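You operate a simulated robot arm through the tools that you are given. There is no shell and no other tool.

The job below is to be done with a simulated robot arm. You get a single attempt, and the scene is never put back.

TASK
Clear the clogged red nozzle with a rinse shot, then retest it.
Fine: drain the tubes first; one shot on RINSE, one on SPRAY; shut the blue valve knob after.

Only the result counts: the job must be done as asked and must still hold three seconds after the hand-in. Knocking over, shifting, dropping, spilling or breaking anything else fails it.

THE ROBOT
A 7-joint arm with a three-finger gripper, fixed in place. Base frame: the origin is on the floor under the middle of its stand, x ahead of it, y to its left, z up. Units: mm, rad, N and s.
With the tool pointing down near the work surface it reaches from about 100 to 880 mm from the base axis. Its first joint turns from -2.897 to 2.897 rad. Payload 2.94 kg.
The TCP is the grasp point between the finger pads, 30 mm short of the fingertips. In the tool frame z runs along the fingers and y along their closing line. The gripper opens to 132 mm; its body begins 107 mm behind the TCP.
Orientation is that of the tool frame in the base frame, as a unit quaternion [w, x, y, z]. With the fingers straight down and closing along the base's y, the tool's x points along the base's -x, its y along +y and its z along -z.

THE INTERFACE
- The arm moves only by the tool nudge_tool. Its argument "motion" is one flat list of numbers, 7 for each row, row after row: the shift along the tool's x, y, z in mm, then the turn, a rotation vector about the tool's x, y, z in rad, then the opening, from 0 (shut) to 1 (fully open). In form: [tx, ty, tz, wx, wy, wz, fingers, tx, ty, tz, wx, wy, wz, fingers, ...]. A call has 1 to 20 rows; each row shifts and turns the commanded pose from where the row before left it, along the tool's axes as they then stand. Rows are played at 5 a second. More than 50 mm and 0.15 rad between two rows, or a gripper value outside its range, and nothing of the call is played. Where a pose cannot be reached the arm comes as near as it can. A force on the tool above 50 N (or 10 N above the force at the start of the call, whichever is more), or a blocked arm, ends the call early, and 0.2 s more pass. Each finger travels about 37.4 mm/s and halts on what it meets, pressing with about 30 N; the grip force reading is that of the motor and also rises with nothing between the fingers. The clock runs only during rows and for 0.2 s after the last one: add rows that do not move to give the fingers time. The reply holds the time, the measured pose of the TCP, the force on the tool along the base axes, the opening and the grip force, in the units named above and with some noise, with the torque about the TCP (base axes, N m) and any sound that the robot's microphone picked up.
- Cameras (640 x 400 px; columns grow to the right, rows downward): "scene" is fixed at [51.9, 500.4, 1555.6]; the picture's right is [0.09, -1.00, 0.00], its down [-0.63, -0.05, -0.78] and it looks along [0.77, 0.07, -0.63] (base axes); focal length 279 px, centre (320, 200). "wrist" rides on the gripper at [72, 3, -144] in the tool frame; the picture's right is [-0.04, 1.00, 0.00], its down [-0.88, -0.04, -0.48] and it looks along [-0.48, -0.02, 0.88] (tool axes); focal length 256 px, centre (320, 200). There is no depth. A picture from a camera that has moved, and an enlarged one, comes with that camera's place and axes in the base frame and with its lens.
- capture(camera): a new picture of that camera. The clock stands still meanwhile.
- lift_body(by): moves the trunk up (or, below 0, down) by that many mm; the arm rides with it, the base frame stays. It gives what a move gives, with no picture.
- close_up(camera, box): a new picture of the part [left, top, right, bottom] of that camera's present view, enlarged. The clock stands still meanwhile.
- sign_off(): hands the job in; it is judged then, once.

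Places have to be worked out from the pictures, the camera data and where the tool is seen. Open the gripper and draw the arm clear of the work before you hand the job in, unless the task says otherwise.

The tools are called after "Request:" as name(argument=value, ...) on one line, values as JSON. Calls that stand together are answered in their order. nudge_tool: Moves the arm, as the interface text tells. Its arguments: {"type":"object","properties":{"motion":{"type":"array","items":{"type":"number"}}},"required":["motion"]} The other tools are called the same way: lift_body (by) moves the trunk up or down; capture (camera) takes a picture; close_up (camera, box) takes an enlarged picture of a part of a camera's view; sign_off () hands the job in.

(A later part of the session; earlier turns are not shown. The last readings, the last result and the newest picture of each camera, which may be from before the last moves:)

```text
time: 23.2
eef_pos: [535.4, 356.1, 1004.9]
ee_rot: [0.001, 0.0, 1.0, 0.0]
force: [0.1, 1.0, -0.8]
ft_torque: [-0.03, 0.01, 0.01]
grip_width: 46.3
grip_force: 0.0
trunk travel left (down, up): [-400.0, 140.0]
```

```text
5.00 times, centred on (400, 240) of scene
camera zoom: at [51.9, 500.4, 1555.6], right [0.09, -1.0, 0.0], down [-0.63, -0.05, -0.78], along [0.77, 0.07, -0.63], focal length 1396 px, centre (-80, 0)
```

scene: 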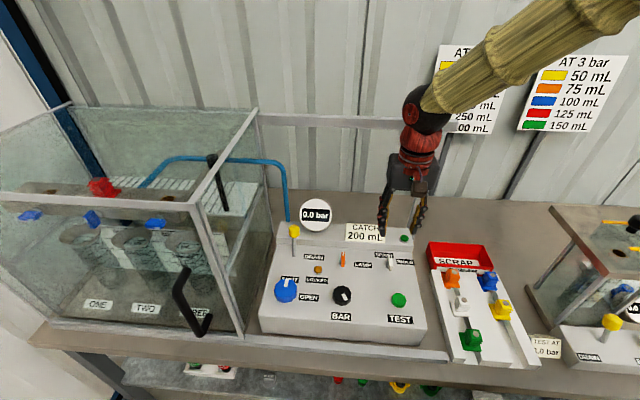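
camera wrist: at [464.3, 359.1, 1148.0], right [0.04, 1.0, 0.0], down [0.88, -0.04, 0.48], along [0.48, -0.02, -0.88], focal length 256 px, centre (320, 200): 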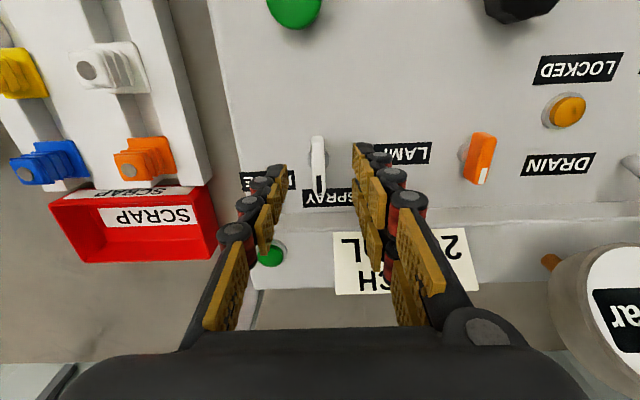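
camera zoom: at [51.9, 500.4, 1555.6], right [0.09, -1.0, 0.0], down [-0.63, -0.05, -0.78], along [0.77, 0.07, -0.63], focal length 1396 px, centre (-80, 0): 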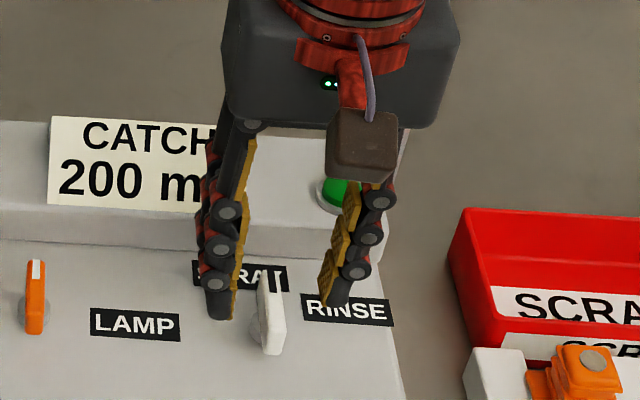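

I zoom in on the bar between the fingers to measure its ends precisely.

Request:
close_up(camera="wrist", box=[270, 120, 370, 220])

```text
4.00 times, centred on (320, 170) of wrist
camera zoom: at [464.3, 359.1, 1148.0], right [0.04, 1.0, 0.0], down [0.88, -0.04, 0.48], along [0.48, -0.02, -0.88], focal length 1024 px, centre (320, 320)
```

zoom: 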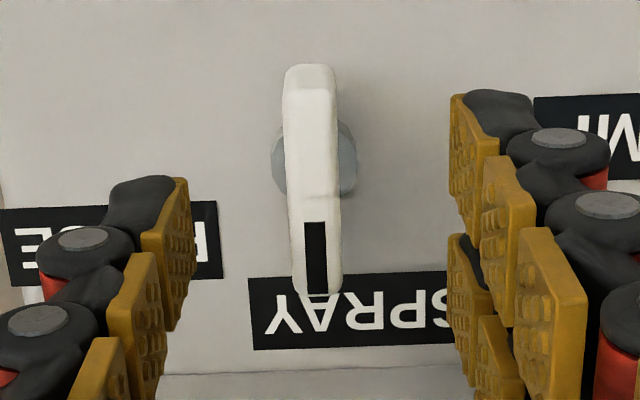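

Bar spans x≈518–560, y≈355.5, z≈941–957. I descend to TCP z≈972 (tips ≈942), still open.

Request:
nudge_tool(motion=[-2.6, -0.6, 18, 0, 0, 0, 0.35, 0, 0, 15, 0, 0, 0, 0.35])

Request:
close_up(camera="wrist", box=[220, 100, 420, 260])

Request:
close_up(camera="scene", box=[350, 200, 450, 280])

```text
time: 23.8
eef_pos: [537.1, 356.4, 973.0]
ee_rot: [0.0, 0.0, 1.0, 0.001]
force: [-0.5, 0.2, -0.5]
ft_torque: [0.0, 0.02, 0.01]
grip_width: 46.2
grip_force: 0.0
trunk travel left (down, up): [-400.0, 140.0]
```

```text
2.50 times, centred on (320, 180) of wrist
camera zoom: at [467.0, 359.0, 1115.5], right [0.04, 1.0, 0.0], down [0.88, -0.04, 0.48], along [0.48, -0.02, -0.88], focal length 640 px, centre (320, 250)
```

zoom: 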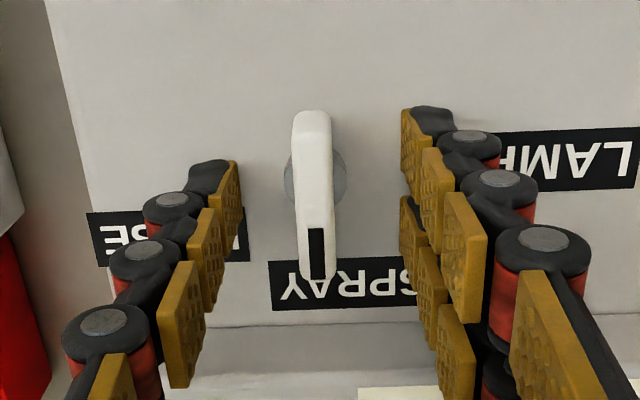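

```text
5.00 times, centred on (400, 240) of scene
camera zoom: at [51.9, 500.4, 1555.6], right [0.09, -1.0, 0.0], down [-0.63, -0.05, -0.78], along [0.77, 0.07, -0.63], focal length 1396 px, centre (-80, 0)
```

zoom: 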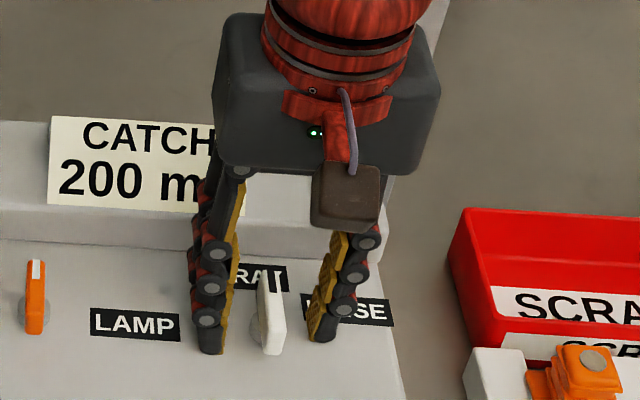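

The bar is centred between the fingers with tips just above the panel. I close on it.

Request:
nudge_tool(motion=[0, 0, 0, 0, 0, 0, 0.2, 0, 0, 0, 0, 0, 0, 0.05, 0, 0, 0, 0, 0, 0, 0.0, 0, 0, 0, 0, 0, 0, 0.0, 0, 0, 0, 0, 0, 0, 0.0])

Request:
close_up(camera="wrist", box=[220, 100, 420, 260])

```text
time: 25.0
eef_pos: [538.3, 355.4, 972.4]
ee_rot: [-0.001, -0.001, 1.0, 0.0]
force: [0.6, -3.8, -0.6]
ft_torque: [-0.17, -0.02, -0.04]
grip_width: 9.7
grip_force: 35.6
trunk travel left (down, up): [-400.0, 140.0]
```

```text
2.50 times, centred on (320, 180) of wrist
camera zoom: at [466.6, 358.1, 1115.3], right [0.04, 1.0, 0.0], down [0.88, -0.04, 0.48], along [0.47, -0.02, -0.88], focal length 640 px, centre (320, 250)
```

zoom: 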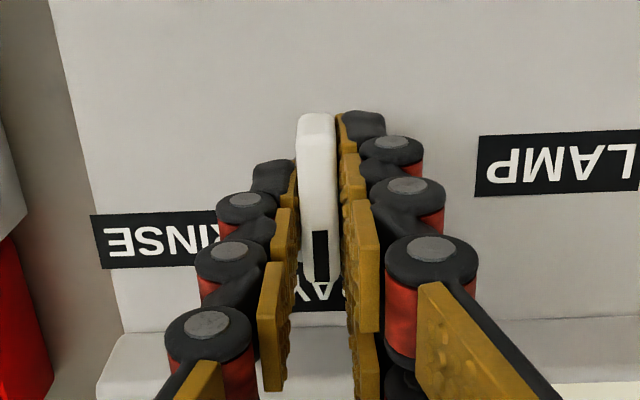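

Bar gripped (9.7 mm). I twist clockwise (toward RINSE) by ~32° first and check.

Request:
nudge_tool(motion=[0, 0, 0, 0, 0, 0.14, 0, 0, 0, 0, 0, 0, 0.14, 0, 0, 0, 0, 0, 0, 0.14, 0, 0, 0, 0, 0, 0, 0.14, 0])

Request:
close_up(camera="wrist", box=[220, 100, 420, 260])

Request:
close_up(camera="scene", box=[350, 200, 450, 280])

```text
time: 26.0
eef_pos: [536.7, 352.5, 971.9]
ee_rot: [-0.002, 0.278, 0.961, -0.001]
force: [2.5, -14.8, -2.7]
ft_torque: [-0.69, -0.58, 0.04]
grip_width: 9.7
grip_force: 37.5
trunk travel left (down, up): [-400.0, 140.0]
```

```text
2.50 times, centred on (320, 180) of wrist
camera zoom: at [479.1, 394.6, 1115.3], right [0.57, 0.82, 0.0], down [0.72, -0.5, 0.47], along [0.39, -0.27, -0.88], focal length 640 px, centre (320, 250)
```

zoom: 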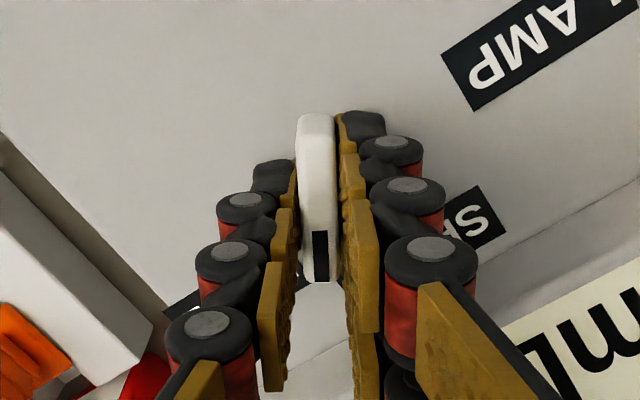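

```text
5.00 times, centred on (400, 240) of scene
camera zoom: at [51.9, 500.4, 1555.6], right [0.09, -1.0, 0.0], down [-0.63, -0.05, -0.78], along [0.77, 0.07, -0.63], focal length 1396 px, centre (-80, 0)
```

zoom: 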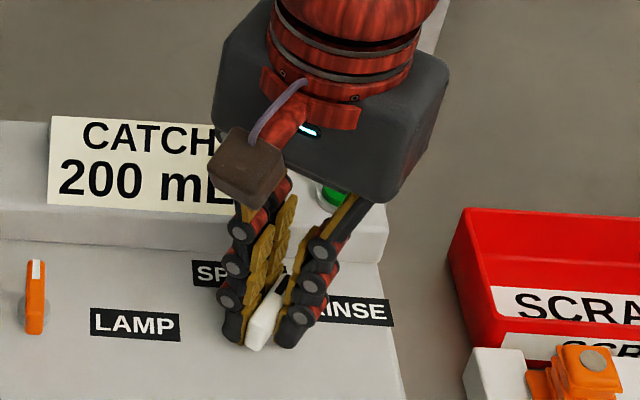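

The selector turns with the hand; the −15 N sideways force tells me the pivot is ~4.5 mm nearer than my TCP, so I correct for that while twisting the remaining ~58°.

Request:
nudge_tool(motion=[-0.8, -2.2, 0, 0, 0, 0.1, 0, 0, -0.6, 0, 0, 0, 0.14, 0, 0, -0.6, 0, 0, 0, 0.14, 0, 0, -0.6, 0, 0, 0, 0.14, 0, 0, -0.6, 0, 0, 0, 0.14, 0])

Request:
close_up(camera="wrist", box=[220, 100, 420, 260])

Request:
close_up(camera="scene", box=[350, 200, 450, 280])

```text
time: 27.2
eef_pos: [536.9, 351.9, 973.1]
ee_rot: [0.001, 0.573, 0.82, 0.0]
force: [6.8, 1.0, -5.3]
ft_torque: [-0.09, -0.23, 1.31]
grip_width: 13.9
grip_force: 40.2
trunk travel left (down, up): [-400.0, 140.0]
```

```text
2.50 times, centred on (320, 180) of wrist
camera zoom: at [515.6, 421.5, 1115.8], right [0.95, 0.3, 0.0], down [0.27, -0.84, 0.48], along [0.15, -0.45, -0.88], focal length 640 px, centre (320, 250)
```

zoom: 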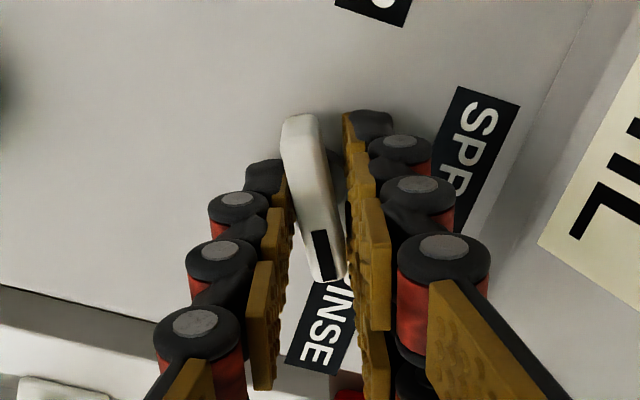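

```text
5.00 times, centred on (400, 240) of scene
camera zoom: at [51.9, 500.4, 1555.6], right [0.09, -1.0, 0.0], down [-0.63, -0.05, -0.78], along [0.77, 0.07, -0.63], focal length 1396 px, centre (-80, 0)
```

zoom: 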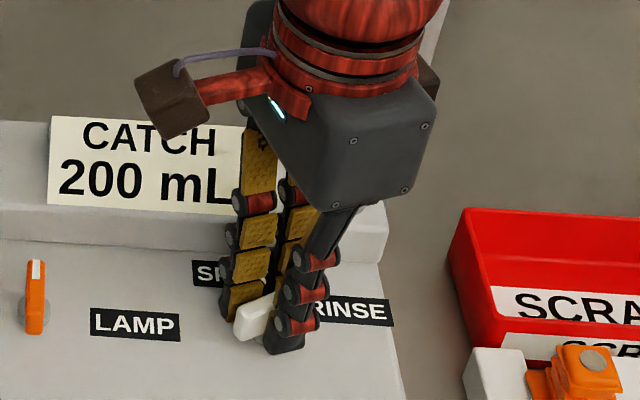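

Torque is now 1.3 N·m and the bar lags the hand by ~10°, so it has probably hit its RINSE stop at about 60°. I ease the twist back and open the fingers to look.

Request:
nudge_tool(motion=[0, 0, 0, 0, 0, -0.12, 0, 0, 0, 0, 0, 0, 0, 0.2, 0, 0, 0, 0, 0, 0, 0.35, 0, 0, 0, 0, 0, 0, 0.35])

Request:
close_up(camera="wrist", box=[220, 100, 420, 260])

Request:
close_up(camera="scene", box=[350, 200, 450, 280])

```text
time: 28.2
eef_pos: [536.0, 351.5, 972.9]
ee_rot: [0.0, 0.523, 0.852, 0.0]
force: [0.3, -1.6, -0.3]
ft_torque: [0.02, 0.0, 0.0]
grip_width: 46.0
grip_force: 0.0
trunk travel left (down, up): [-400.0, 140.0]
```

```text
2.50 times, centred on (320, 180) of wrist
camera zoom: at [506.3, 417.3, 1115.3], right [0.91, 0.42, 0.0], down [0.37, -0.8, 0.48], along [0.2, -0.43, -0.88], focal length 640 px, centre (320, 250)
```

zoom: 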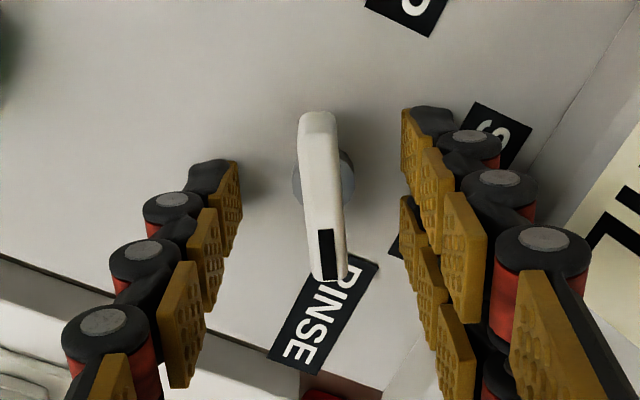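

```text
5.00 times, centred on (400, 240) of scene
camera zoom: at [51.9, 500.4, 1555.6], right [0.09, -1.0, 0.0], down [-0.63, -0.05, -0.78], along [0.77, 0.07, -0.63], focal length 1396 px, centre (-80, 0)
```

zoom: 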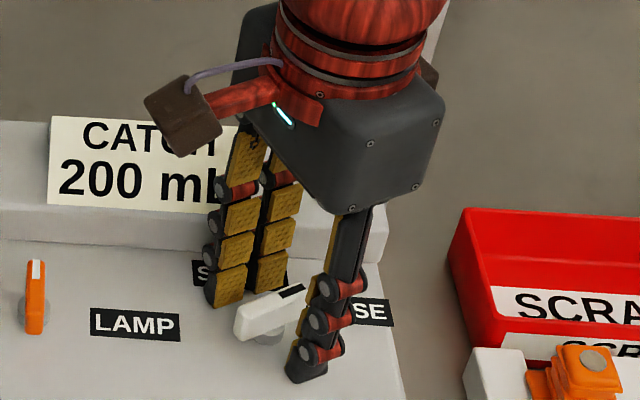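

The marker now points to RINSE and the bar is against its stop. I lift clear, yaw to +60° (so the later 90° clockwise twist keeps the camera clear of the cabinet), then travel above the blue knob.

Request:
nudge_tool(motion=[0, 0, -40, 0, 0, 0, 0.35, 0, 0, -40, 0, 0, 0, 0.4, 0, 0, -40, 0, 0, 0, 0.5, 0, 0, 0, 0, 0, -0.1432, 0.6, 0, 0, 0, 0, 0, -0.1432, 0.65, 0, 0, 0, 0, 0, -0.1432, 0.65, 0, 0, 0, 0, 0, -0.1432, 0.65, 0, 0, 0, 0, 0, -0.1432, 0.65, 0, 0, 0, 0, 0, -0.1432, 0.65, 0, 0, 0, 0, 0, -0.1432, 0.65, 0, 0, 0, 0, 0, -0.1432, 0.65, 0, 0, 0, 0, 0, -0.1432, 0.65, 0, 0, 0, 0, 0, -0.1432, 0.65, 0, 0, 0, 0, 0, -0.1432, 0.65, 0, 0, 0, 0, 0, -0.1432, 0.65, 0, 0, 0, 0, 0, -0.1432, 0.65, 0, 0, 0, 0, 0, -0.1432, 0.65, 0, 0, 0, 0, 0, -0.1432, 0.65])

Request:
nudge_tool(motion=[-25.8, 32.2, 0, 0, 0, 0, 0.65, -25.8, 32.2, 0, 0, 0, 0, 0.65, -25.8, 32.2, 0, 0, 0, 0, 0.65, -25.8, 32.2, 0, 0, 0, 0, 0.65, -25.8, 32.2, 0, 0, 0, 0, 0.65, -25.8, 32.2, 0, 0, 0, 0, 0.65, -25.8, 32.2, 0, 0, 0, 0, 0.65])

Request:
capture(camera="wrist")

Request:
close_up(camera="scene", box=[250, 190, 450, 350])

```text
time: 32.0
eef_pos: [535.7, 352.5, 1091.7]
ee_rot: [-0.001, -0.502, 0.865, 0.0]
force: [0.2, -0.8, -0.2]
ft_torque: [0.01, 0.02, 0.03]
grip_width: 85.7
grip_force: 0.0
trunk travel left (down, up): [-400.0, 140.0]
```

```text
time: 33.6
eef_pos: [430.9, 620.9, 1091.4]
ee_rot: [-0.001, -0.5, 0.866, -0.001]
force: [0.4, 0.8, 0.1]
ft_torque: [-0.06, 0.0, 0.01]
grip_width: 85.7
grip_force: 0.1
trunk travel left (down, up): [-400.0, 140.0]
```

```text
taken
camera wrist: at [392.2, 561.0, 1234.2], right [-0.84, 0.54, 0.0], down [0.47, 0.74, 0.47], along [0.25, 0.4, -0.88], focal length 256 px, centre (320, 200)
```

wrist: 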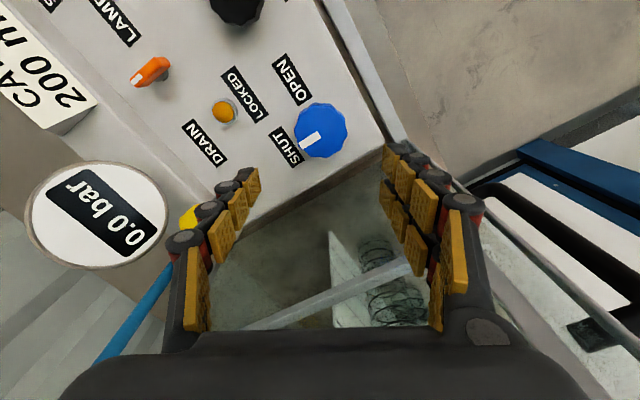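

```text
2.50 times, centred on (350, 270) of scene
camera zoom: at [51.9, 500.4, 1555.6], right [0.09, -1.0, 0.0], down [-0.63, -0.05, -0.78], along [0.77, 0.07, -0.63], focal length 698 px, centre (245, 25)
```

zoom: 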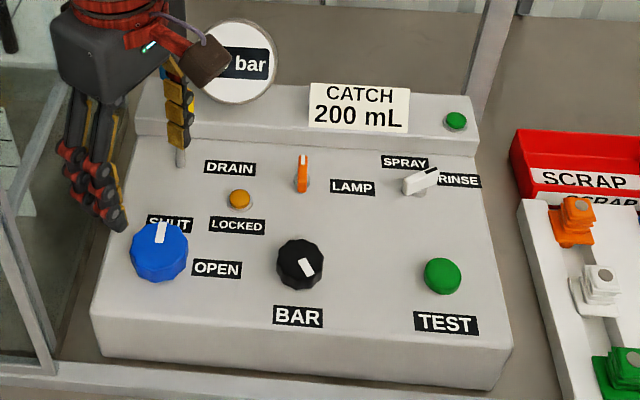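

RINSE is set per the scene view. The knob centre reads ≈(428, 619); I adjust slightly and descend to z≈995 over it.

Request:
nudge_tool(motion=[2, 0.5, 35, 0, 0, 0, 0.65, 0, 0, 35, 0, 0, 0, 0.65, 0, 0, 26, 0, 0, 0, 0.65])

Request:
capture(camera="wrist")

Request:
close_up(camera="wrist", box=[220, 100, 420, 260])

Request:
close_up(camera="scene", box=[240, 210, 360, 310])

```text
time: 34.4
eef_pos: [429.8, 620.2, 996.7]
ee_rot: [-0.001, -0.501, 0.866, 0.0]
force: [0.6, 0.6, 0.1]
ft_torque: [-0.05, 0.0, 0.0]
grip_width: 85.8
grip_force: 0.1
trunk travel left (down, up): [-400.0, 140.0]
```

```text
taken
camera wrist: at [391.3, 558.6, 1139.1], right [-0.84, 0.54, 0.0], down [0.47, 0.74, 0.48], along [0.26, 0.4, -0.88], focal length 256 px, centre (320, 200)
```

wrist: 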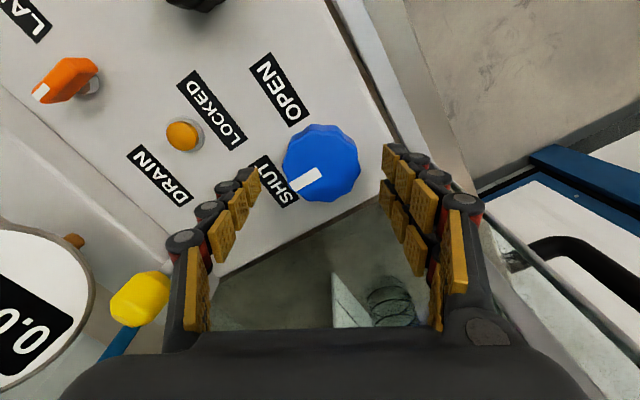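

```text
2.50 times, centred on (320, 180) of wrist
camera zoom: at [391.3, 558.6, 1139.1], right [-0.84, 0.54, 0.0], down [0.47, 0.74, 0.48], along [0.26, 0.4, -0.88], focal length 640 px, centre (320, 250)
```

zoom: 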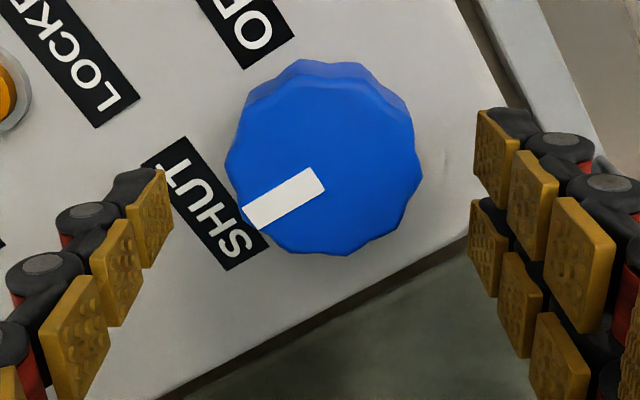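

```text
4.00 times, centred on (300, 260) of scene
camera zoom: at [51.9, 500.4, 1555.6], right [0.09, -1.0, 0.0], down [-0.63, -0.05, -0.78], along [0.77, 0.07, -0.63], focal length 1116 px, centre (400, -40)
```

zoom: 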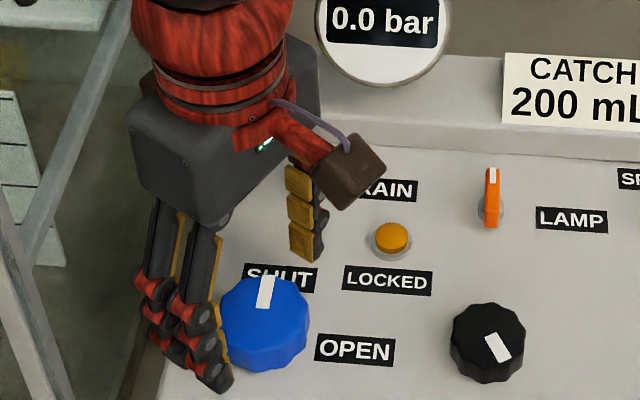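

The knob is well centred between the fingers (≈61 mm dia). I descend 26 mm so the tips reach ≈941 and then close.

Request:
nudge_tool(motion=[0, 0, 13, 0, 0, 0, 0.65, 0, 0, 13, 0, 0, 0, 0.65, 0, 0, 0, 0, 0, 0, 0.65])

Request:
nudge_tool(motion=[0, 0, 0, 0, 0, 0, 0.55, 0, 0, 0, 0, 0, 0, 0.45, 0, 0, 0, 0, 0, 0, 0.35, 0, 0, 0, 0, 0, 0, 0.35, 0, 0, 0, 0, 0, 0, 0.35])

Request:
close_up(camera="wrist", box=[220, 100, 420, 260])

```text
time: 35.2
eef_pos: [428.2, 619.7, 970.3]
ee_rot: [0.0, -0.501, 0.866, 0.0]
force: [0.0, -0.6, 0.3]
ft_torque: [0.0, -0.01, 0.03]
grip_width: 85.8
grip_force: 0.0
trunk travel left (down, up): [-400.0, 140.0]
```

```text
time: 36.4
eef_pos: [427.9, 620.4, 970.6]
ee_rot: [-0.001, -0.501, 0.865, -0.001]
force: [-6.3, 3.6, 1.9]
ft_torque: [0.07, 0.22, -0.04]
grip_width: 51.9
grip_force: 34.4
trunk travel left (down, up): [-400.0, 140.0]
```

```text
2.50 times, centred on (320, 180) of wrist
camera zoom: at [389.9, 558.7, 1113.4], right [-0.84, 0.54, 0.0], down [0.47, 0.74, 0.48], along [0.25, 0.4, -0.88], focal length 640 px, centre (320, 250)
```

zoom: 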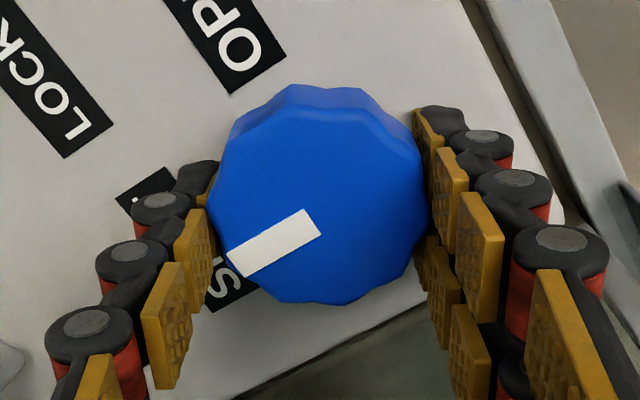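

Knob gripped (52 mm, 34 N). I twist clockwise in steps, first 0.7 rad, and check the marker, forces and gauge.

Request:
nudge_tool(motion=[0, 0, 0, 0, 0, 0.14, 0.35, 0, 0, 0, 0, 0, 0.14, 0.35, 0, 0, 0, 0, 0, 0.14, 0.35, 0, 0, 0, 0, 0, 0.14, 0.35, 0, 0, 0, 0, 0, 0.14, 0.35])

Request:
close_up(camera="wrist", box=[220, 100, 420, 260])

Request:
close_up(camera="scene", box=[240, 190, 360, 310])

```text
time: 37.6
eef_pos: [429.5, 616.9, 970.9]
ee_rot: [0.0, -0.172, 0.985, -0.001]
force: [6.3, -11.6, -1.0]
ft_torque: [0.16, -0.51, 0.1]
grip_width: 51.8
grip_force: 45.4
trunk travel left (down, up): [-400.0, 140.0]
```

```text
2.50 times, centred on (320, 180) of wrist
camera zoom: at [362.2, 595.6, 1113.5], right [-0.3, 0.95, 0.0], down [0.84, 0.26, 0.47], along [0.45, 0.14, -0.88], focal length 640 px, centre (320, 250)
```

zoom: 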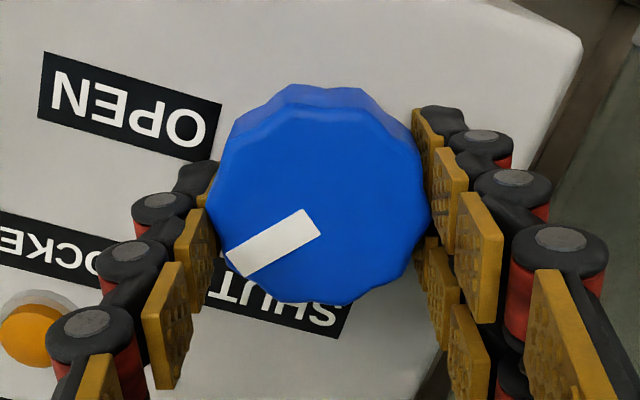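

```text
3.33 times, centred on (300, 250) of scene
camera zoom: at [51.9, 500.4, 1555.6], right [0.09, -1.0, 0.0], down [-0.63, -0.05, -0.78], along [0.77, 0.07, -0.63], focal length 930 px, centre (387, 33)
```

zoom: 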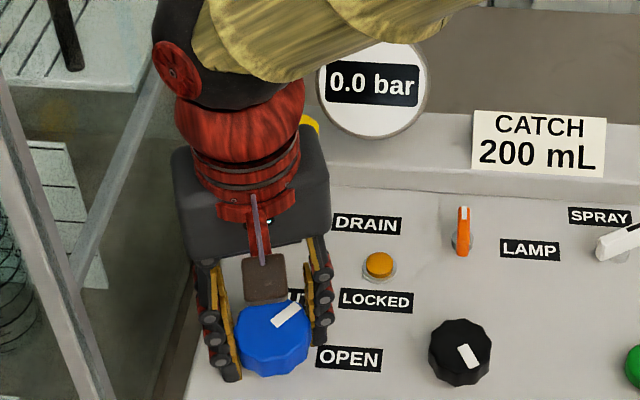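

The knob turns cleanly with the hand (40° so far). I continue clockwise another ~47° with a small lateral correction to relieve the side force.

Request:
nudge_tool(motion=[-0.3, -2.0, 0, 0, 0, 0.14, 0.35, 0, 0, 0, 0, 0, 0.14, 0.35, 0, 0, 0, 0, 0, 0.14, 0.35, 0, 0, 0, 0, 0, 0.14, 0.35, 0, 0, 0, 0, 0, 0.14, 0.35, 0, 0, 0, 0, 0, 0.12, 0.35])

Request:
close_up(camera="wrist", box=[220, 100, 420, 260])

Request:
close_up(camera="scene", box=[240, 190, 360, 310])

```text
time: 39.0
eef_pos: [429.4, 613.9, 970.7]
ee_rot: [-0.001, 0.235, 0.972, -0.001]
force: [4.1, -36.2, 0.9]
ft_torque: [-0.48, -0.37, 0.18]
grip_width: 51.4
grip_force: 44.8
trunk travel left (down, up): [-400.0, 140.0]
```

```text
2.50 times, centred on (320, 180) of wrist
camera zoom: at [367.7, 649.1, 1113.4], right [0.49, 0.87, 0.0], down [0.77, -0.43, 0.47], along [0.41, -0.24, -0.88], focal length 640 px, centre (320, 250)
```

zoom: 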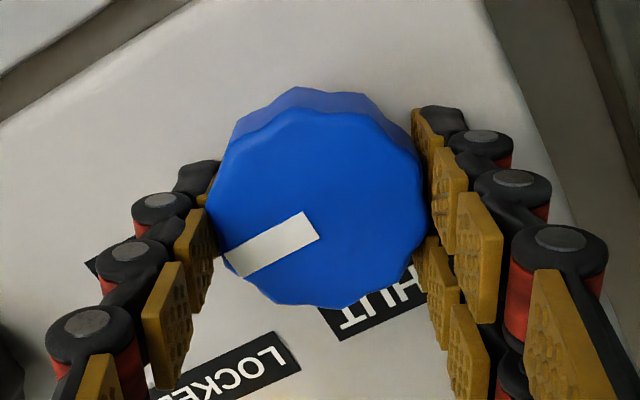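

```text
3.33 times, centred on (300, 250) of scene
camera zoom: at [51.9, 500.4, 1555.6], right [0.09, -1.0, 0.0], down [-0.63, -0.05, -0.78], along [0.77, 0.07, -0.63], focal length 930 px, centre (387, 33)
```

zoom: 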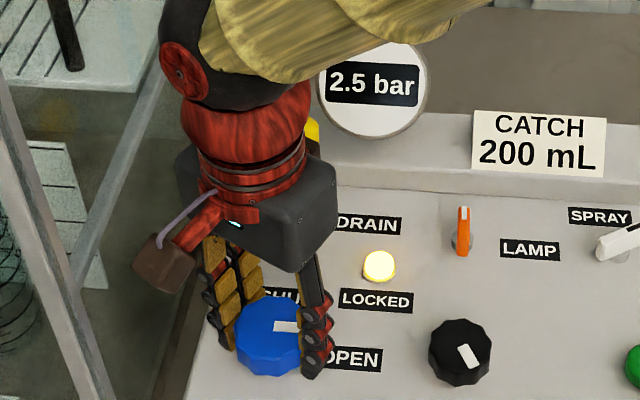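

The gauge now shows 2.5 bar and the LOCKED lamp is lit, so the valve is opening. I finish the last few degrees while relieving the side load.

Request:
nudge_tool(motion=[-1.4, -2.7, 0, 0, 0, 0.03, 0.35, 0, 0, 0, 0, 0, 0.05, 0.35])

Request:
close_up(camera="scene", box=[240, 190, 360, 310])

```text
time: 39.6
eef_pos: [428.1, 613.8, 969.9]
ee_rot: [-0.001, 0.272, 0.962, -0.001]
force: [-3.8, -26.2, -6.3]
ft_torque: [-0.21, -0.09, 1.46]
grip_width: 51.8
grip_force: 44.9
trunk travel left (down, up): [-400.0, 140.0]
```

```text
3.33 times, centred on (300, 250) of scene
camera zoom: at [51.9, 500.4, 1555.6], right [0.09, -1.0, 0.0], down [-0.63, -0.05, -0.78], along [0.77, 0.07, -0.63], focal length 930 px, centre (387, 33)
```

zoom: 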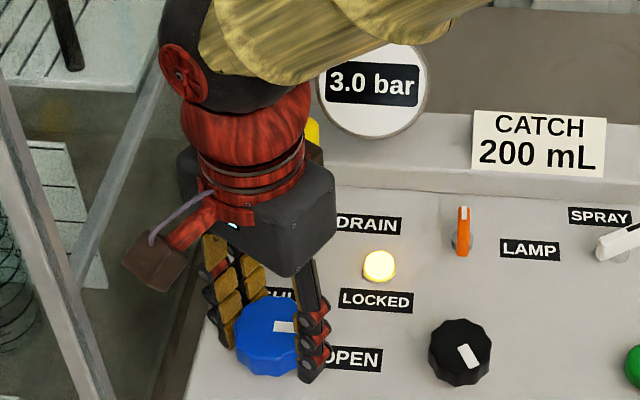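

Gauge 3.0 bar and 1.46 N·m torque: the knob has reached its OPEN stop. I ease off, release the knob, and lift.

Request:
nudge_tool(motion=[0, 0, 0, 0, 0, -0.04, 0.35, 0, 0, 0, 0, 0, 0, 0.5, 0, 0, 0, 0, 0, 0, 0.65, 0, 0, 0, 0, 0, 0, 0.65, 0, 0, -40, 0, 0, 0, 0.65, 0, 0, -40, 0, 0, 0, 0.65, 0, 0, -40, 0, 0, 0, 0.65])

Request:
close_up(camera="scene", box=[240, 190, 440, 350])

Request:
capture(camera="wrist")

Request:
close_up(camera="scene", box=[10, 160, 220, 320])

```text
time: 41.2
eef_pos: [429.7, 614.7, 1090.4]
ee_rot: [0.0, 0.252, 0.968, 0.0]
force: [-0.7, -0.5, -0.5]
ft_torque: [0.04, -0.04, -0.01]
grip_width: 85.8
grip_force: 0.1
trunk travel left (down, up): [-400.0, 140.0]
```

```text
2.50 times, centred on (340, 270) of scene
camera zoom: at [51.9, 500.4, 1555.6], right [0.09, -1.0, 0.0], down [-0.63, -0.05, -0.78], along [0.77, 0.07, -0.63], focal length 698 px, centre (270, 25)
```

zoom: 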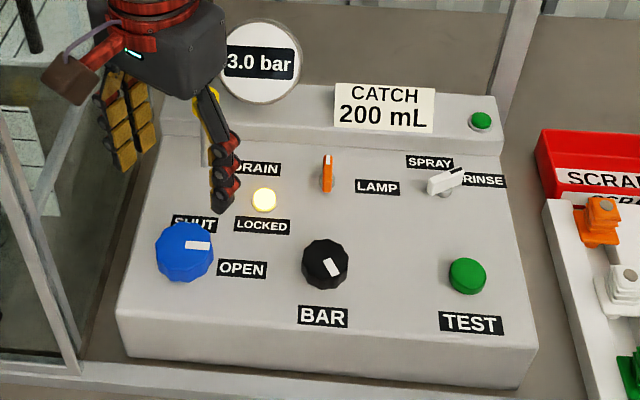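

```text
taken
camera wrist: at [369.0, 651.9, 1233.8], right [0.53, 0.85, 0.0], down [0.75, -0.46, 0.48], along [0.4, -0.25, -0.88], focal length 256 px, centre (320, 200)
```

wrist: 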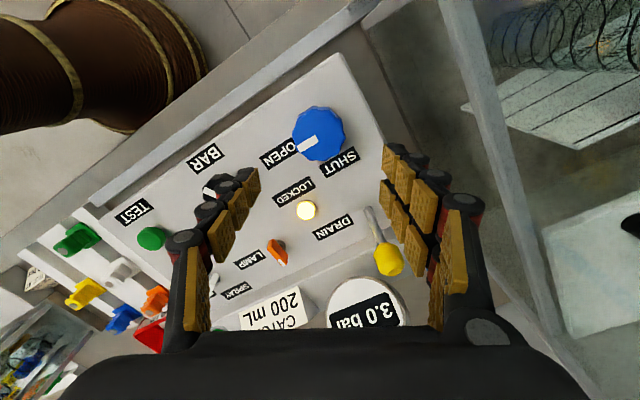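

```text
2.50 times, centred on (115, 240) of scene
camera zoom: at [51.9, 500.4, 1555.6], right [0.09, -1.0, 0.0], down [-0.63, -0.05, -0.78], along [0.77, 0.07, -0.63], focal length 698 px, centre (832, 100)
```

zoom: 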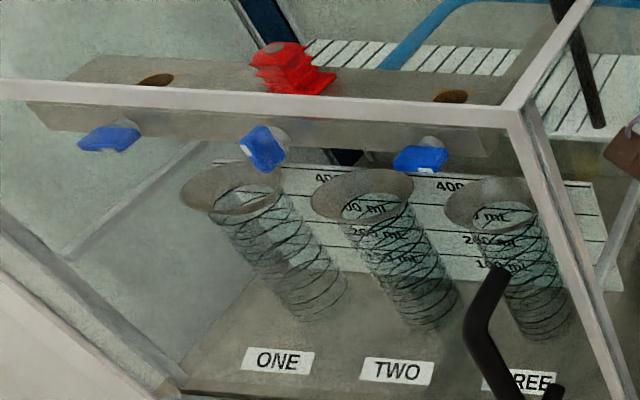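

Valve OPEN, 3.0 bar, selector on RINSE, tubes empty. I close the fingers and move above the TEST button.

Request:
nudge_tool(motion=[-21.85, -39.1, 0, 0, 0, 0, 0.3, -21.85, -39.1, 0, 0, 0, 0, 0, -21.85, -39.1, 0, 0, 0, 0, 0, -21.85, -39.1, 0, 0, 0, 0, 0, -21.85, -39.1, 0, 0, 0, 0, 0, -21.85, -39.1, 0, 0, 0, 0, 0, 0, 0, 20, 0, 0, 0, 0, 0, 0, 20, 0, 0, 0, 0])

Request:
capture(camera="wrist")

Request:
close_up(camera="scene", box=[340, 200, 460, 340])

```text
time: 43.0
eef_pos: [429.8, 346.7, 1050.4]
ee_rot: [0.0, 0.253, 0.967, 0.001]
force: [0.3, 0.3, -0.3]
ft_torque: [-0.02, -0.01, 0.01]
grip_width: 0.2
grip_force: 28.5
trunk travel left (down, up): [-400.0, 140.0]
```

```text
taken
camera wrist: at [369.1, 383.6, 1193.8], right [0.53, 0.85, 0.0], down [0.75, -0.46, 0.48], along [0.4, -0.25, -0.88], focal length 256 px, centre (320, 200)
```

wrist: 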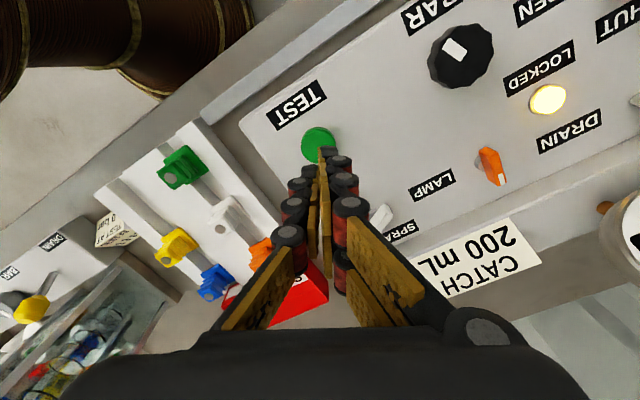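

```text
2.86 times, centred on (400, 270) of scene
camera zoom: at [51.9, 500.4, 1555.6], right [0.09, -1.0, 0.0], down [-0.63, -0.05, -0.78], along [0.77, 0.07, -0.63], focal length 798 px, centre (91, 0)
```

zoom: 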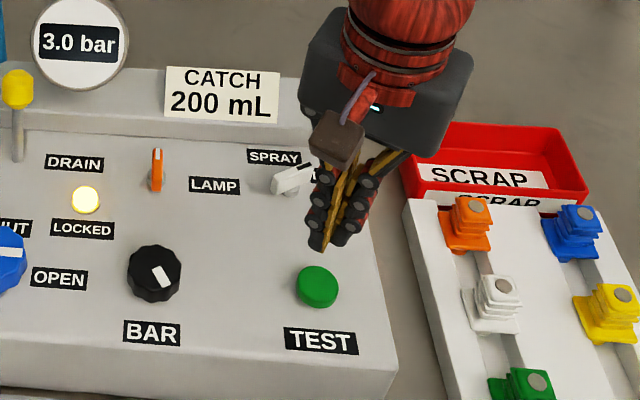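

The button is under the fingertips. I descend to just above it (TCP z≈985).

Request:
nudge_tool(motion=[1, -0.6, 30, 0, 0, 0, 0, 0, 0, 25, 0, 0, 0, 0, 0, 0, 10, 0, 0, 0, 0])

Request:
close_up(camera="scene", box=[340, 220, 460, 340])

Request:
close_up(camera="wrist", box=[240, 80, 400, 200])

```text
time: 43.8
eef_pos: [428.0, 345.2, 985.2]
ee_rot: [-0.001, 0.253, 0.967, 0.001]
force: [0.2, 0.1, 0.5]
ft_torque: [0.02, 0.01, 0.02]
grip_width: 6.1
grip_force: 28.6
trunk travel left (down, up): [-400.0, 140.0]
```

```text
3.33 times, centred on (400, 280) of scene
camera zoom: at [51.9, 500.4, 1555.6], right [0.09, -1.0, 0.0], down [-0.63, -0.05, -0.78], along [0.77, 0.07, -0.63], focal length 930 px, centre (53, -67)
```

zoom: 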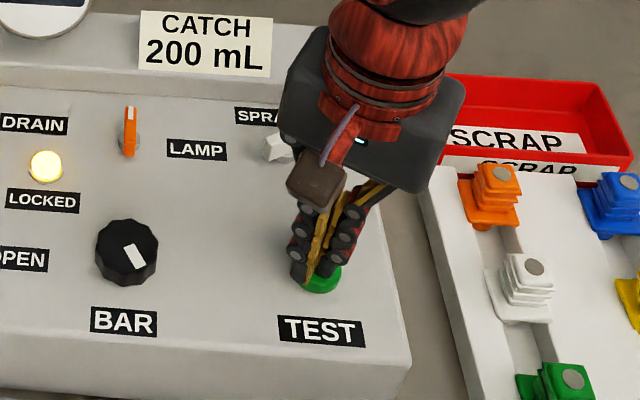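

```text
3.33 times, centred on (320, 140) of wrist
camera zoom: at [367.7, 383.5, 1128.1], right [0.53, 0.85, 0.0], down [0.75, -0.46, 0.48], along [0.4, -0.25, -0.88], focal length 853 px, centre (320, 400)
```

zoom: 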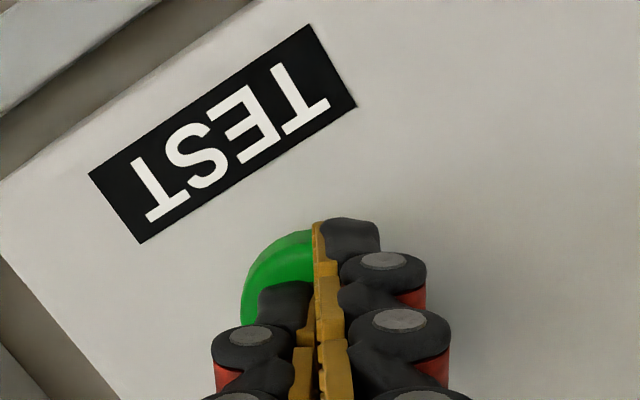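

Tips are just over the button. I press down gently in 2 mm steps and read the force/sound.

Request:
nudge_tool(motion=[0, 0, 2, 0, 0, 0, 0, 0, 0, 2, 0, 0, 0, 0])

Request:
close_up(camera="scene", box=[70, 160, 460, 340])

```text
time: 44.4
eef_pos: [428.0, 345.6, 982.4]
ee_rot: [0.0, 0.253, 0.967, 0.0]
force: [0.1, -0.5, 2.3]
ft_torque: [0.02, 0.0, -0.01]
grip_width: 0.1
grip_force: 28.9
trunk travel left (down, up): [-400.0, 140.0]
heard: click
```

```text
1.64 times, centred on (265, 250) of scene
camera zoom: at [51.9, 500.4, 1555.6], right [0.09, -1.0, 0.0], down [-0.63, -0.05, -0.78], along [0.77, 0.07, -0.63], focal length 458 px, centre (410, 118)
```

zoom: 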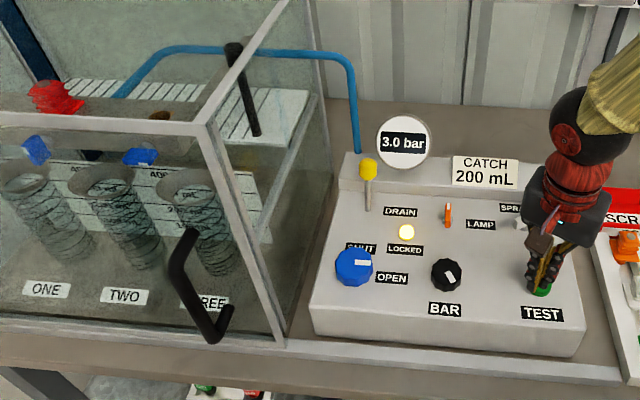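

A click was heard: the button is triggered. I press 2 mm further so it stays firmly down (no bounce) and hold for a second to see whether the shot runs.

Request:
nudge_tool(motion=[0, 0, 2, 0, 0, 0, 0, 0, 0, 0, 0, 0, 0, 0, 0, 0, 0, 0, 0, 0, 0, 0, 0, 0, 0, 0, 0, 0])

Request:
close_up(camera="scene", box=[10, 160, 220, 320])

Request:
close_up(camera="scene", box=[240, 190, 440, 350])

```text
time: 45.4
eef_pos: [427.9, 345.3, 979.8]
ee_rot: [0.0, 0.253, 0.968, 0.0]
force: [-0.4, 1.6, 2.0]
ft_torque: [0.02, 0.0, -0.01]
grip_width: 5.9
grip_force: 28.7
trunk travel left (down, up): [-400.0, 140.0]
```

```text
2.50 times, centred on (115, 240) of scene
camera zoom: at [51.9, 500.4, 1555.6], right [0.09, -1.0, 0.0], down [-0.63, -0.05, -0.78], along [0.77, 0.07, -0.63], focal length 698 px, centre (832, 100)
```

zoom: 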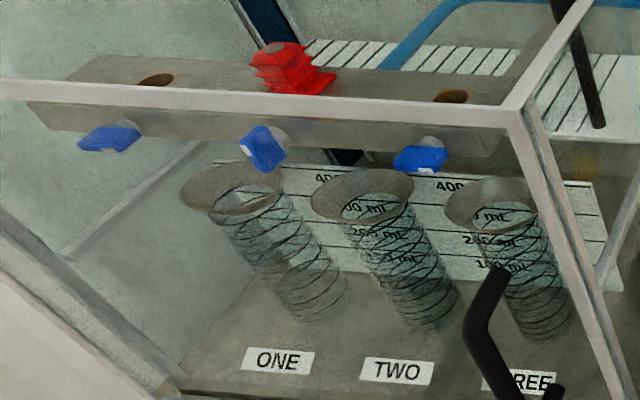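

```text
2.50 times, centred on (340, 270) of scene
camera zoom: at [51.9, 500.4, 1555.6], right [0.09, -1.0, 0.0], down [-0.63, -0.05, -0.78], along [0.77, 0.07, -0.63], focal length 698 px, centre (270, 25)
```

zoom: 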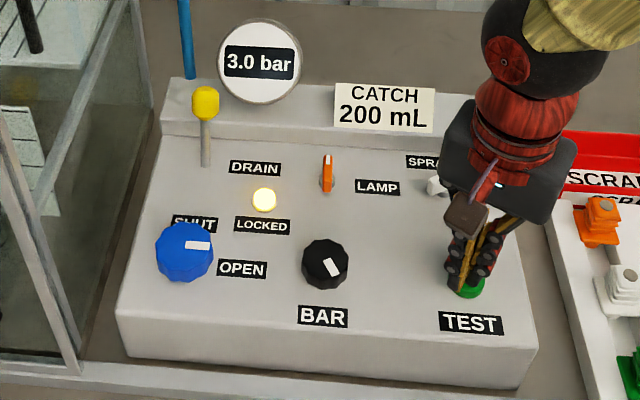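

Nothing visible in the tubes yet and the button is held at ~2 N. I hold one more second and look closely at the nozzle and tube TWO.

Request:
nudge_tool(motion=[0, 0, 0, 0, 0, 0, 0, 0, 0, 0, 0, 0, 0, 0, 0, 0, 0, 0, 0, 0, 0, 0, 0, 0, 0, 0, 0, 0, 0, 0, 0, 0, 0, 0, 0])

Request:
close_up(camera="scene", box=[70, 170, 220, 320])

Request:
close_up(camera="scene", box=[360, 260, 440, 320])

```text
time: 46.6
eef_pos: [428.3, 344.2, 979.7]
ee_rot: [0.0, 0.253, 0.967, 0.0]
force: [0.1, 1.2, 3.2]
ft_torque: [0.01, -0.04, -0.02]
grip_width: 5.9
grip_force: 28.5
trunk travel left (down, up): [-400.0, 140.0]
```

```text
2.67 times, centred on (145, 245) of scene
camera zoom: at [51.9, 500.4, 1555.6], right [0.09, -1.0, 0.0], down [-0.63, -0.05, -0.78], along [0.77, 0.07, -0.63], focal length 744 px, centre (787, 80)
```

zoom: 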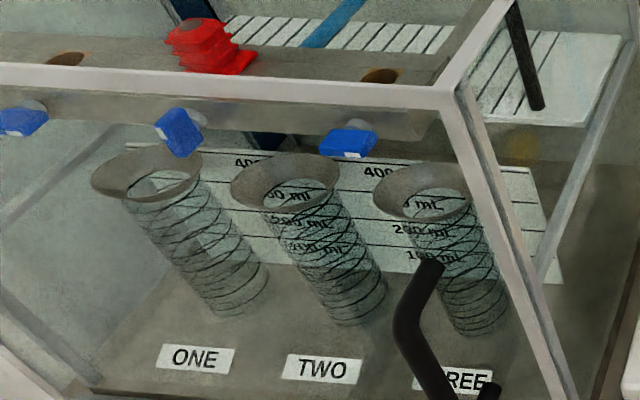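

```text
6.67 times, centred on (400, 290) of scene
camera zoom: at [51.9, 500.4, 1555.6], right [0.09, -1.0, 0.0], down [-0.63, -0.05, -0.78], along [0.77, 0.07, -0.63], focal length 1861 px, centre (-213, -400)
```

zoom: 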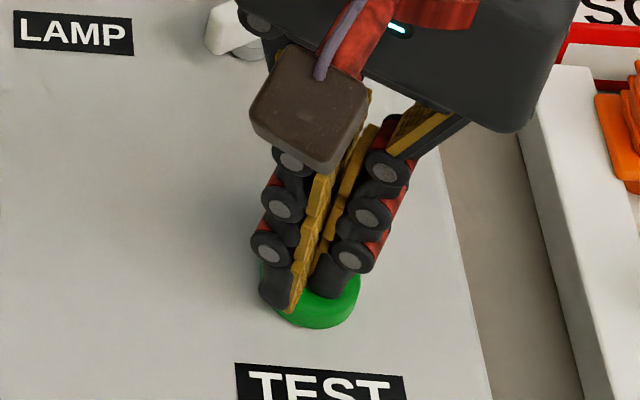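

I release the button by lifting straight up and look again for the shot's effect.

Request:
nudge_tool(motion=[0, 0, -6, 0, 0, 0, 0, 0, 0, -14, 0, 0, 0, 0])

Request:
close_up(camera="scene", box=[70, 170, 220, 320])

Request:
close_up(camera="scene", box=[240, 190, 440, 350])

```text
time: 47.2
eef_pos: [427.7, 343.5, 1000.2]
ee_rot: [0.0, 0.253, 0.967, -0.001]
force: [-0.1, -1.0, -0.2]
ft_torque: [-0.04, -0.01, -0.02]
grip_width: 0.0
grip_force: 27.9
trunk travel left (down, up): [-400.0, 140.0]
```

```text
2.67 times, centred on (145, 245) of scene
camera zoom: at [51.9, 500.4, 1555.6], right [0.09, -1.0, 0.0], down [-0.63, -0.05, -0.78], along [0.77, 0.07, -0.63], focal length 744 px, centre (787, 80)
```

zoom: 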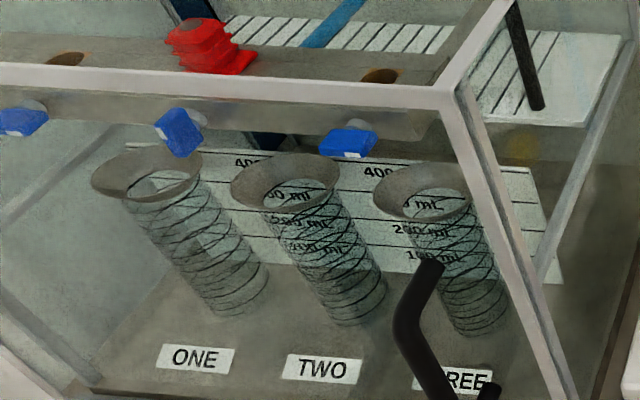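

```text
2.50 times, centred on (340, 270) of scene
camera zoom: at [51.9, 500.4, 1555.6], right [0.09, -1.0, 0.0], down [-0.63, -0.05, -0.78], along [0.77, 0.07, -0.63], focal length 698 px, centre (270, 25)
```

zoom: 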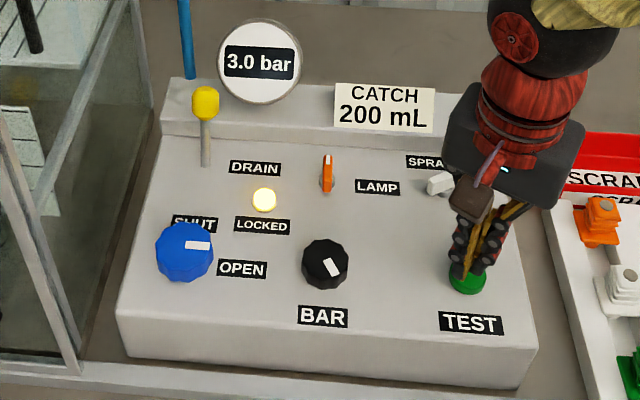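

No visible change yet. I lift fully away, wait a moment, and inspect the panel lamps, selector and tubes.

Request:
nudge_tool(motion=[0, 0, -40, 0, 0, 0, 0, 0, 0, -40, 0, 0, 0, 0, 0, 0, -20, 0, 0, 0, 0.2, 0, 0, 0, 0, 0, 0, 0.35, 0, 0, 0, 0, 0, 0, 0.35])

Request:
capture(camera="scene")

Request:
close_up(camera="scene", box=[10, 160, 220, 320])

Request:
capture(camera="wrist")

```text
time: 48.4
eef_pos: [428.5, 344.5, 1099.1]
ee_rot: [0.0, 0.253, 0.968, 0.0]
force: [0.0, -0.2, 0.6]
ft_torque: [0.01, 0.02, 0.05]
grip_width: 46.2
grip_force: 0.2
trunk travel left (down, up): [-400.0, 140.0]
```

```text
taken
```

scene: 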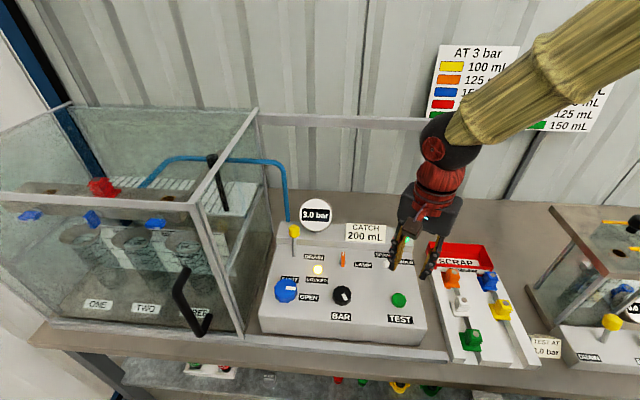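

```text
2.50 times, centred on (115, 240) of scene
camera zoom: at [51.9, 500.4, 1555.6], right [0.09, -1.0, 0.0], down [-0.63, -0.05, -0.78], along [0.77, 0.07, -0.63], focal length 698 px, centre (832, 100)
```

zoom: 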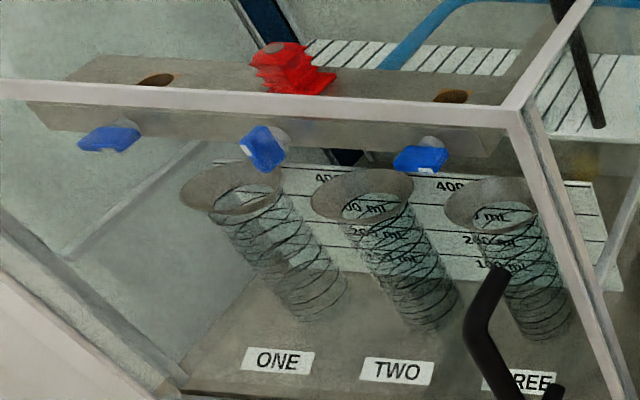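

```text
taken
camera wrist: at [367.8, 383.4, 1242.2], right [0.53, 0.85, 0.0], down [0.75, -0.46, 0.48], along [0.4, -0.25, -0.88], focal length 256 px, centre (320, 200)
```

wrist: 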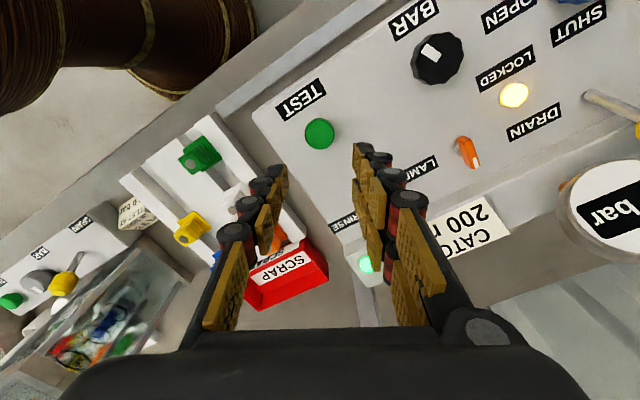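

The small green lamp on the ledge seems lit now. I zoom to confirm, and check where the selector stands.

Request:
close_up(camera="wrist", box=[300, 200, 420, 300])

Request:
close_up(camera="scene", box=[360, 220, 440, 280])

```text
4.00 times, centred on (360, 250) of wrist
camera zoom: at [367.8, 383.4, 1242.2], right [0.53, 0.85, 0.0], down [0.75, -0.46, 0.48], along [0.4, -0.25, -0.88], focal length 1024 px, centre (160, 0)
```

zoom: 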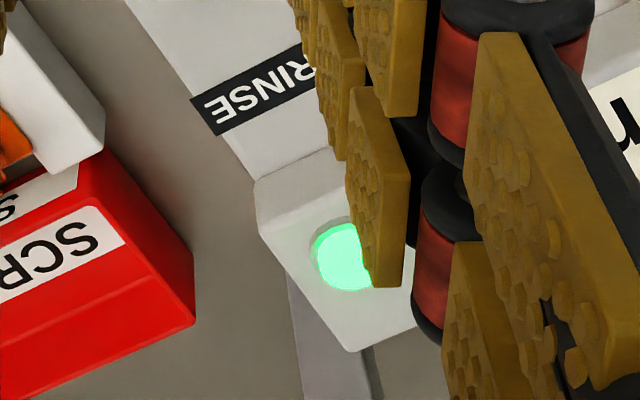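

```text
6.67 times, centred on (400, 250) of scene
camera zoom: at [51.9, 500.4, 1555.6], right [0.09, -1.0, 0.0], down [-0.63, -0.05, -0.78], along [0.77, 0.07, -0.63], focal length 1861 px, centre (-213, -133)
```

zoom: 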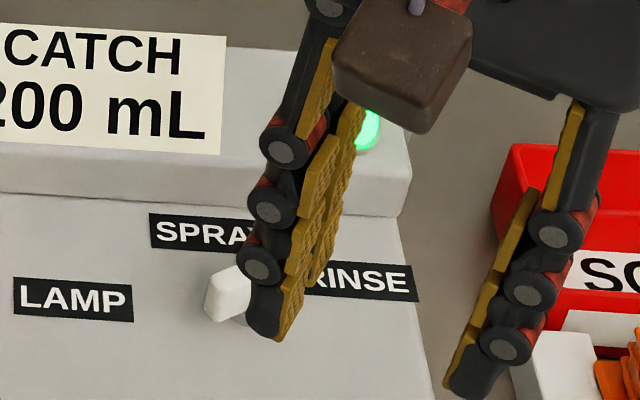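

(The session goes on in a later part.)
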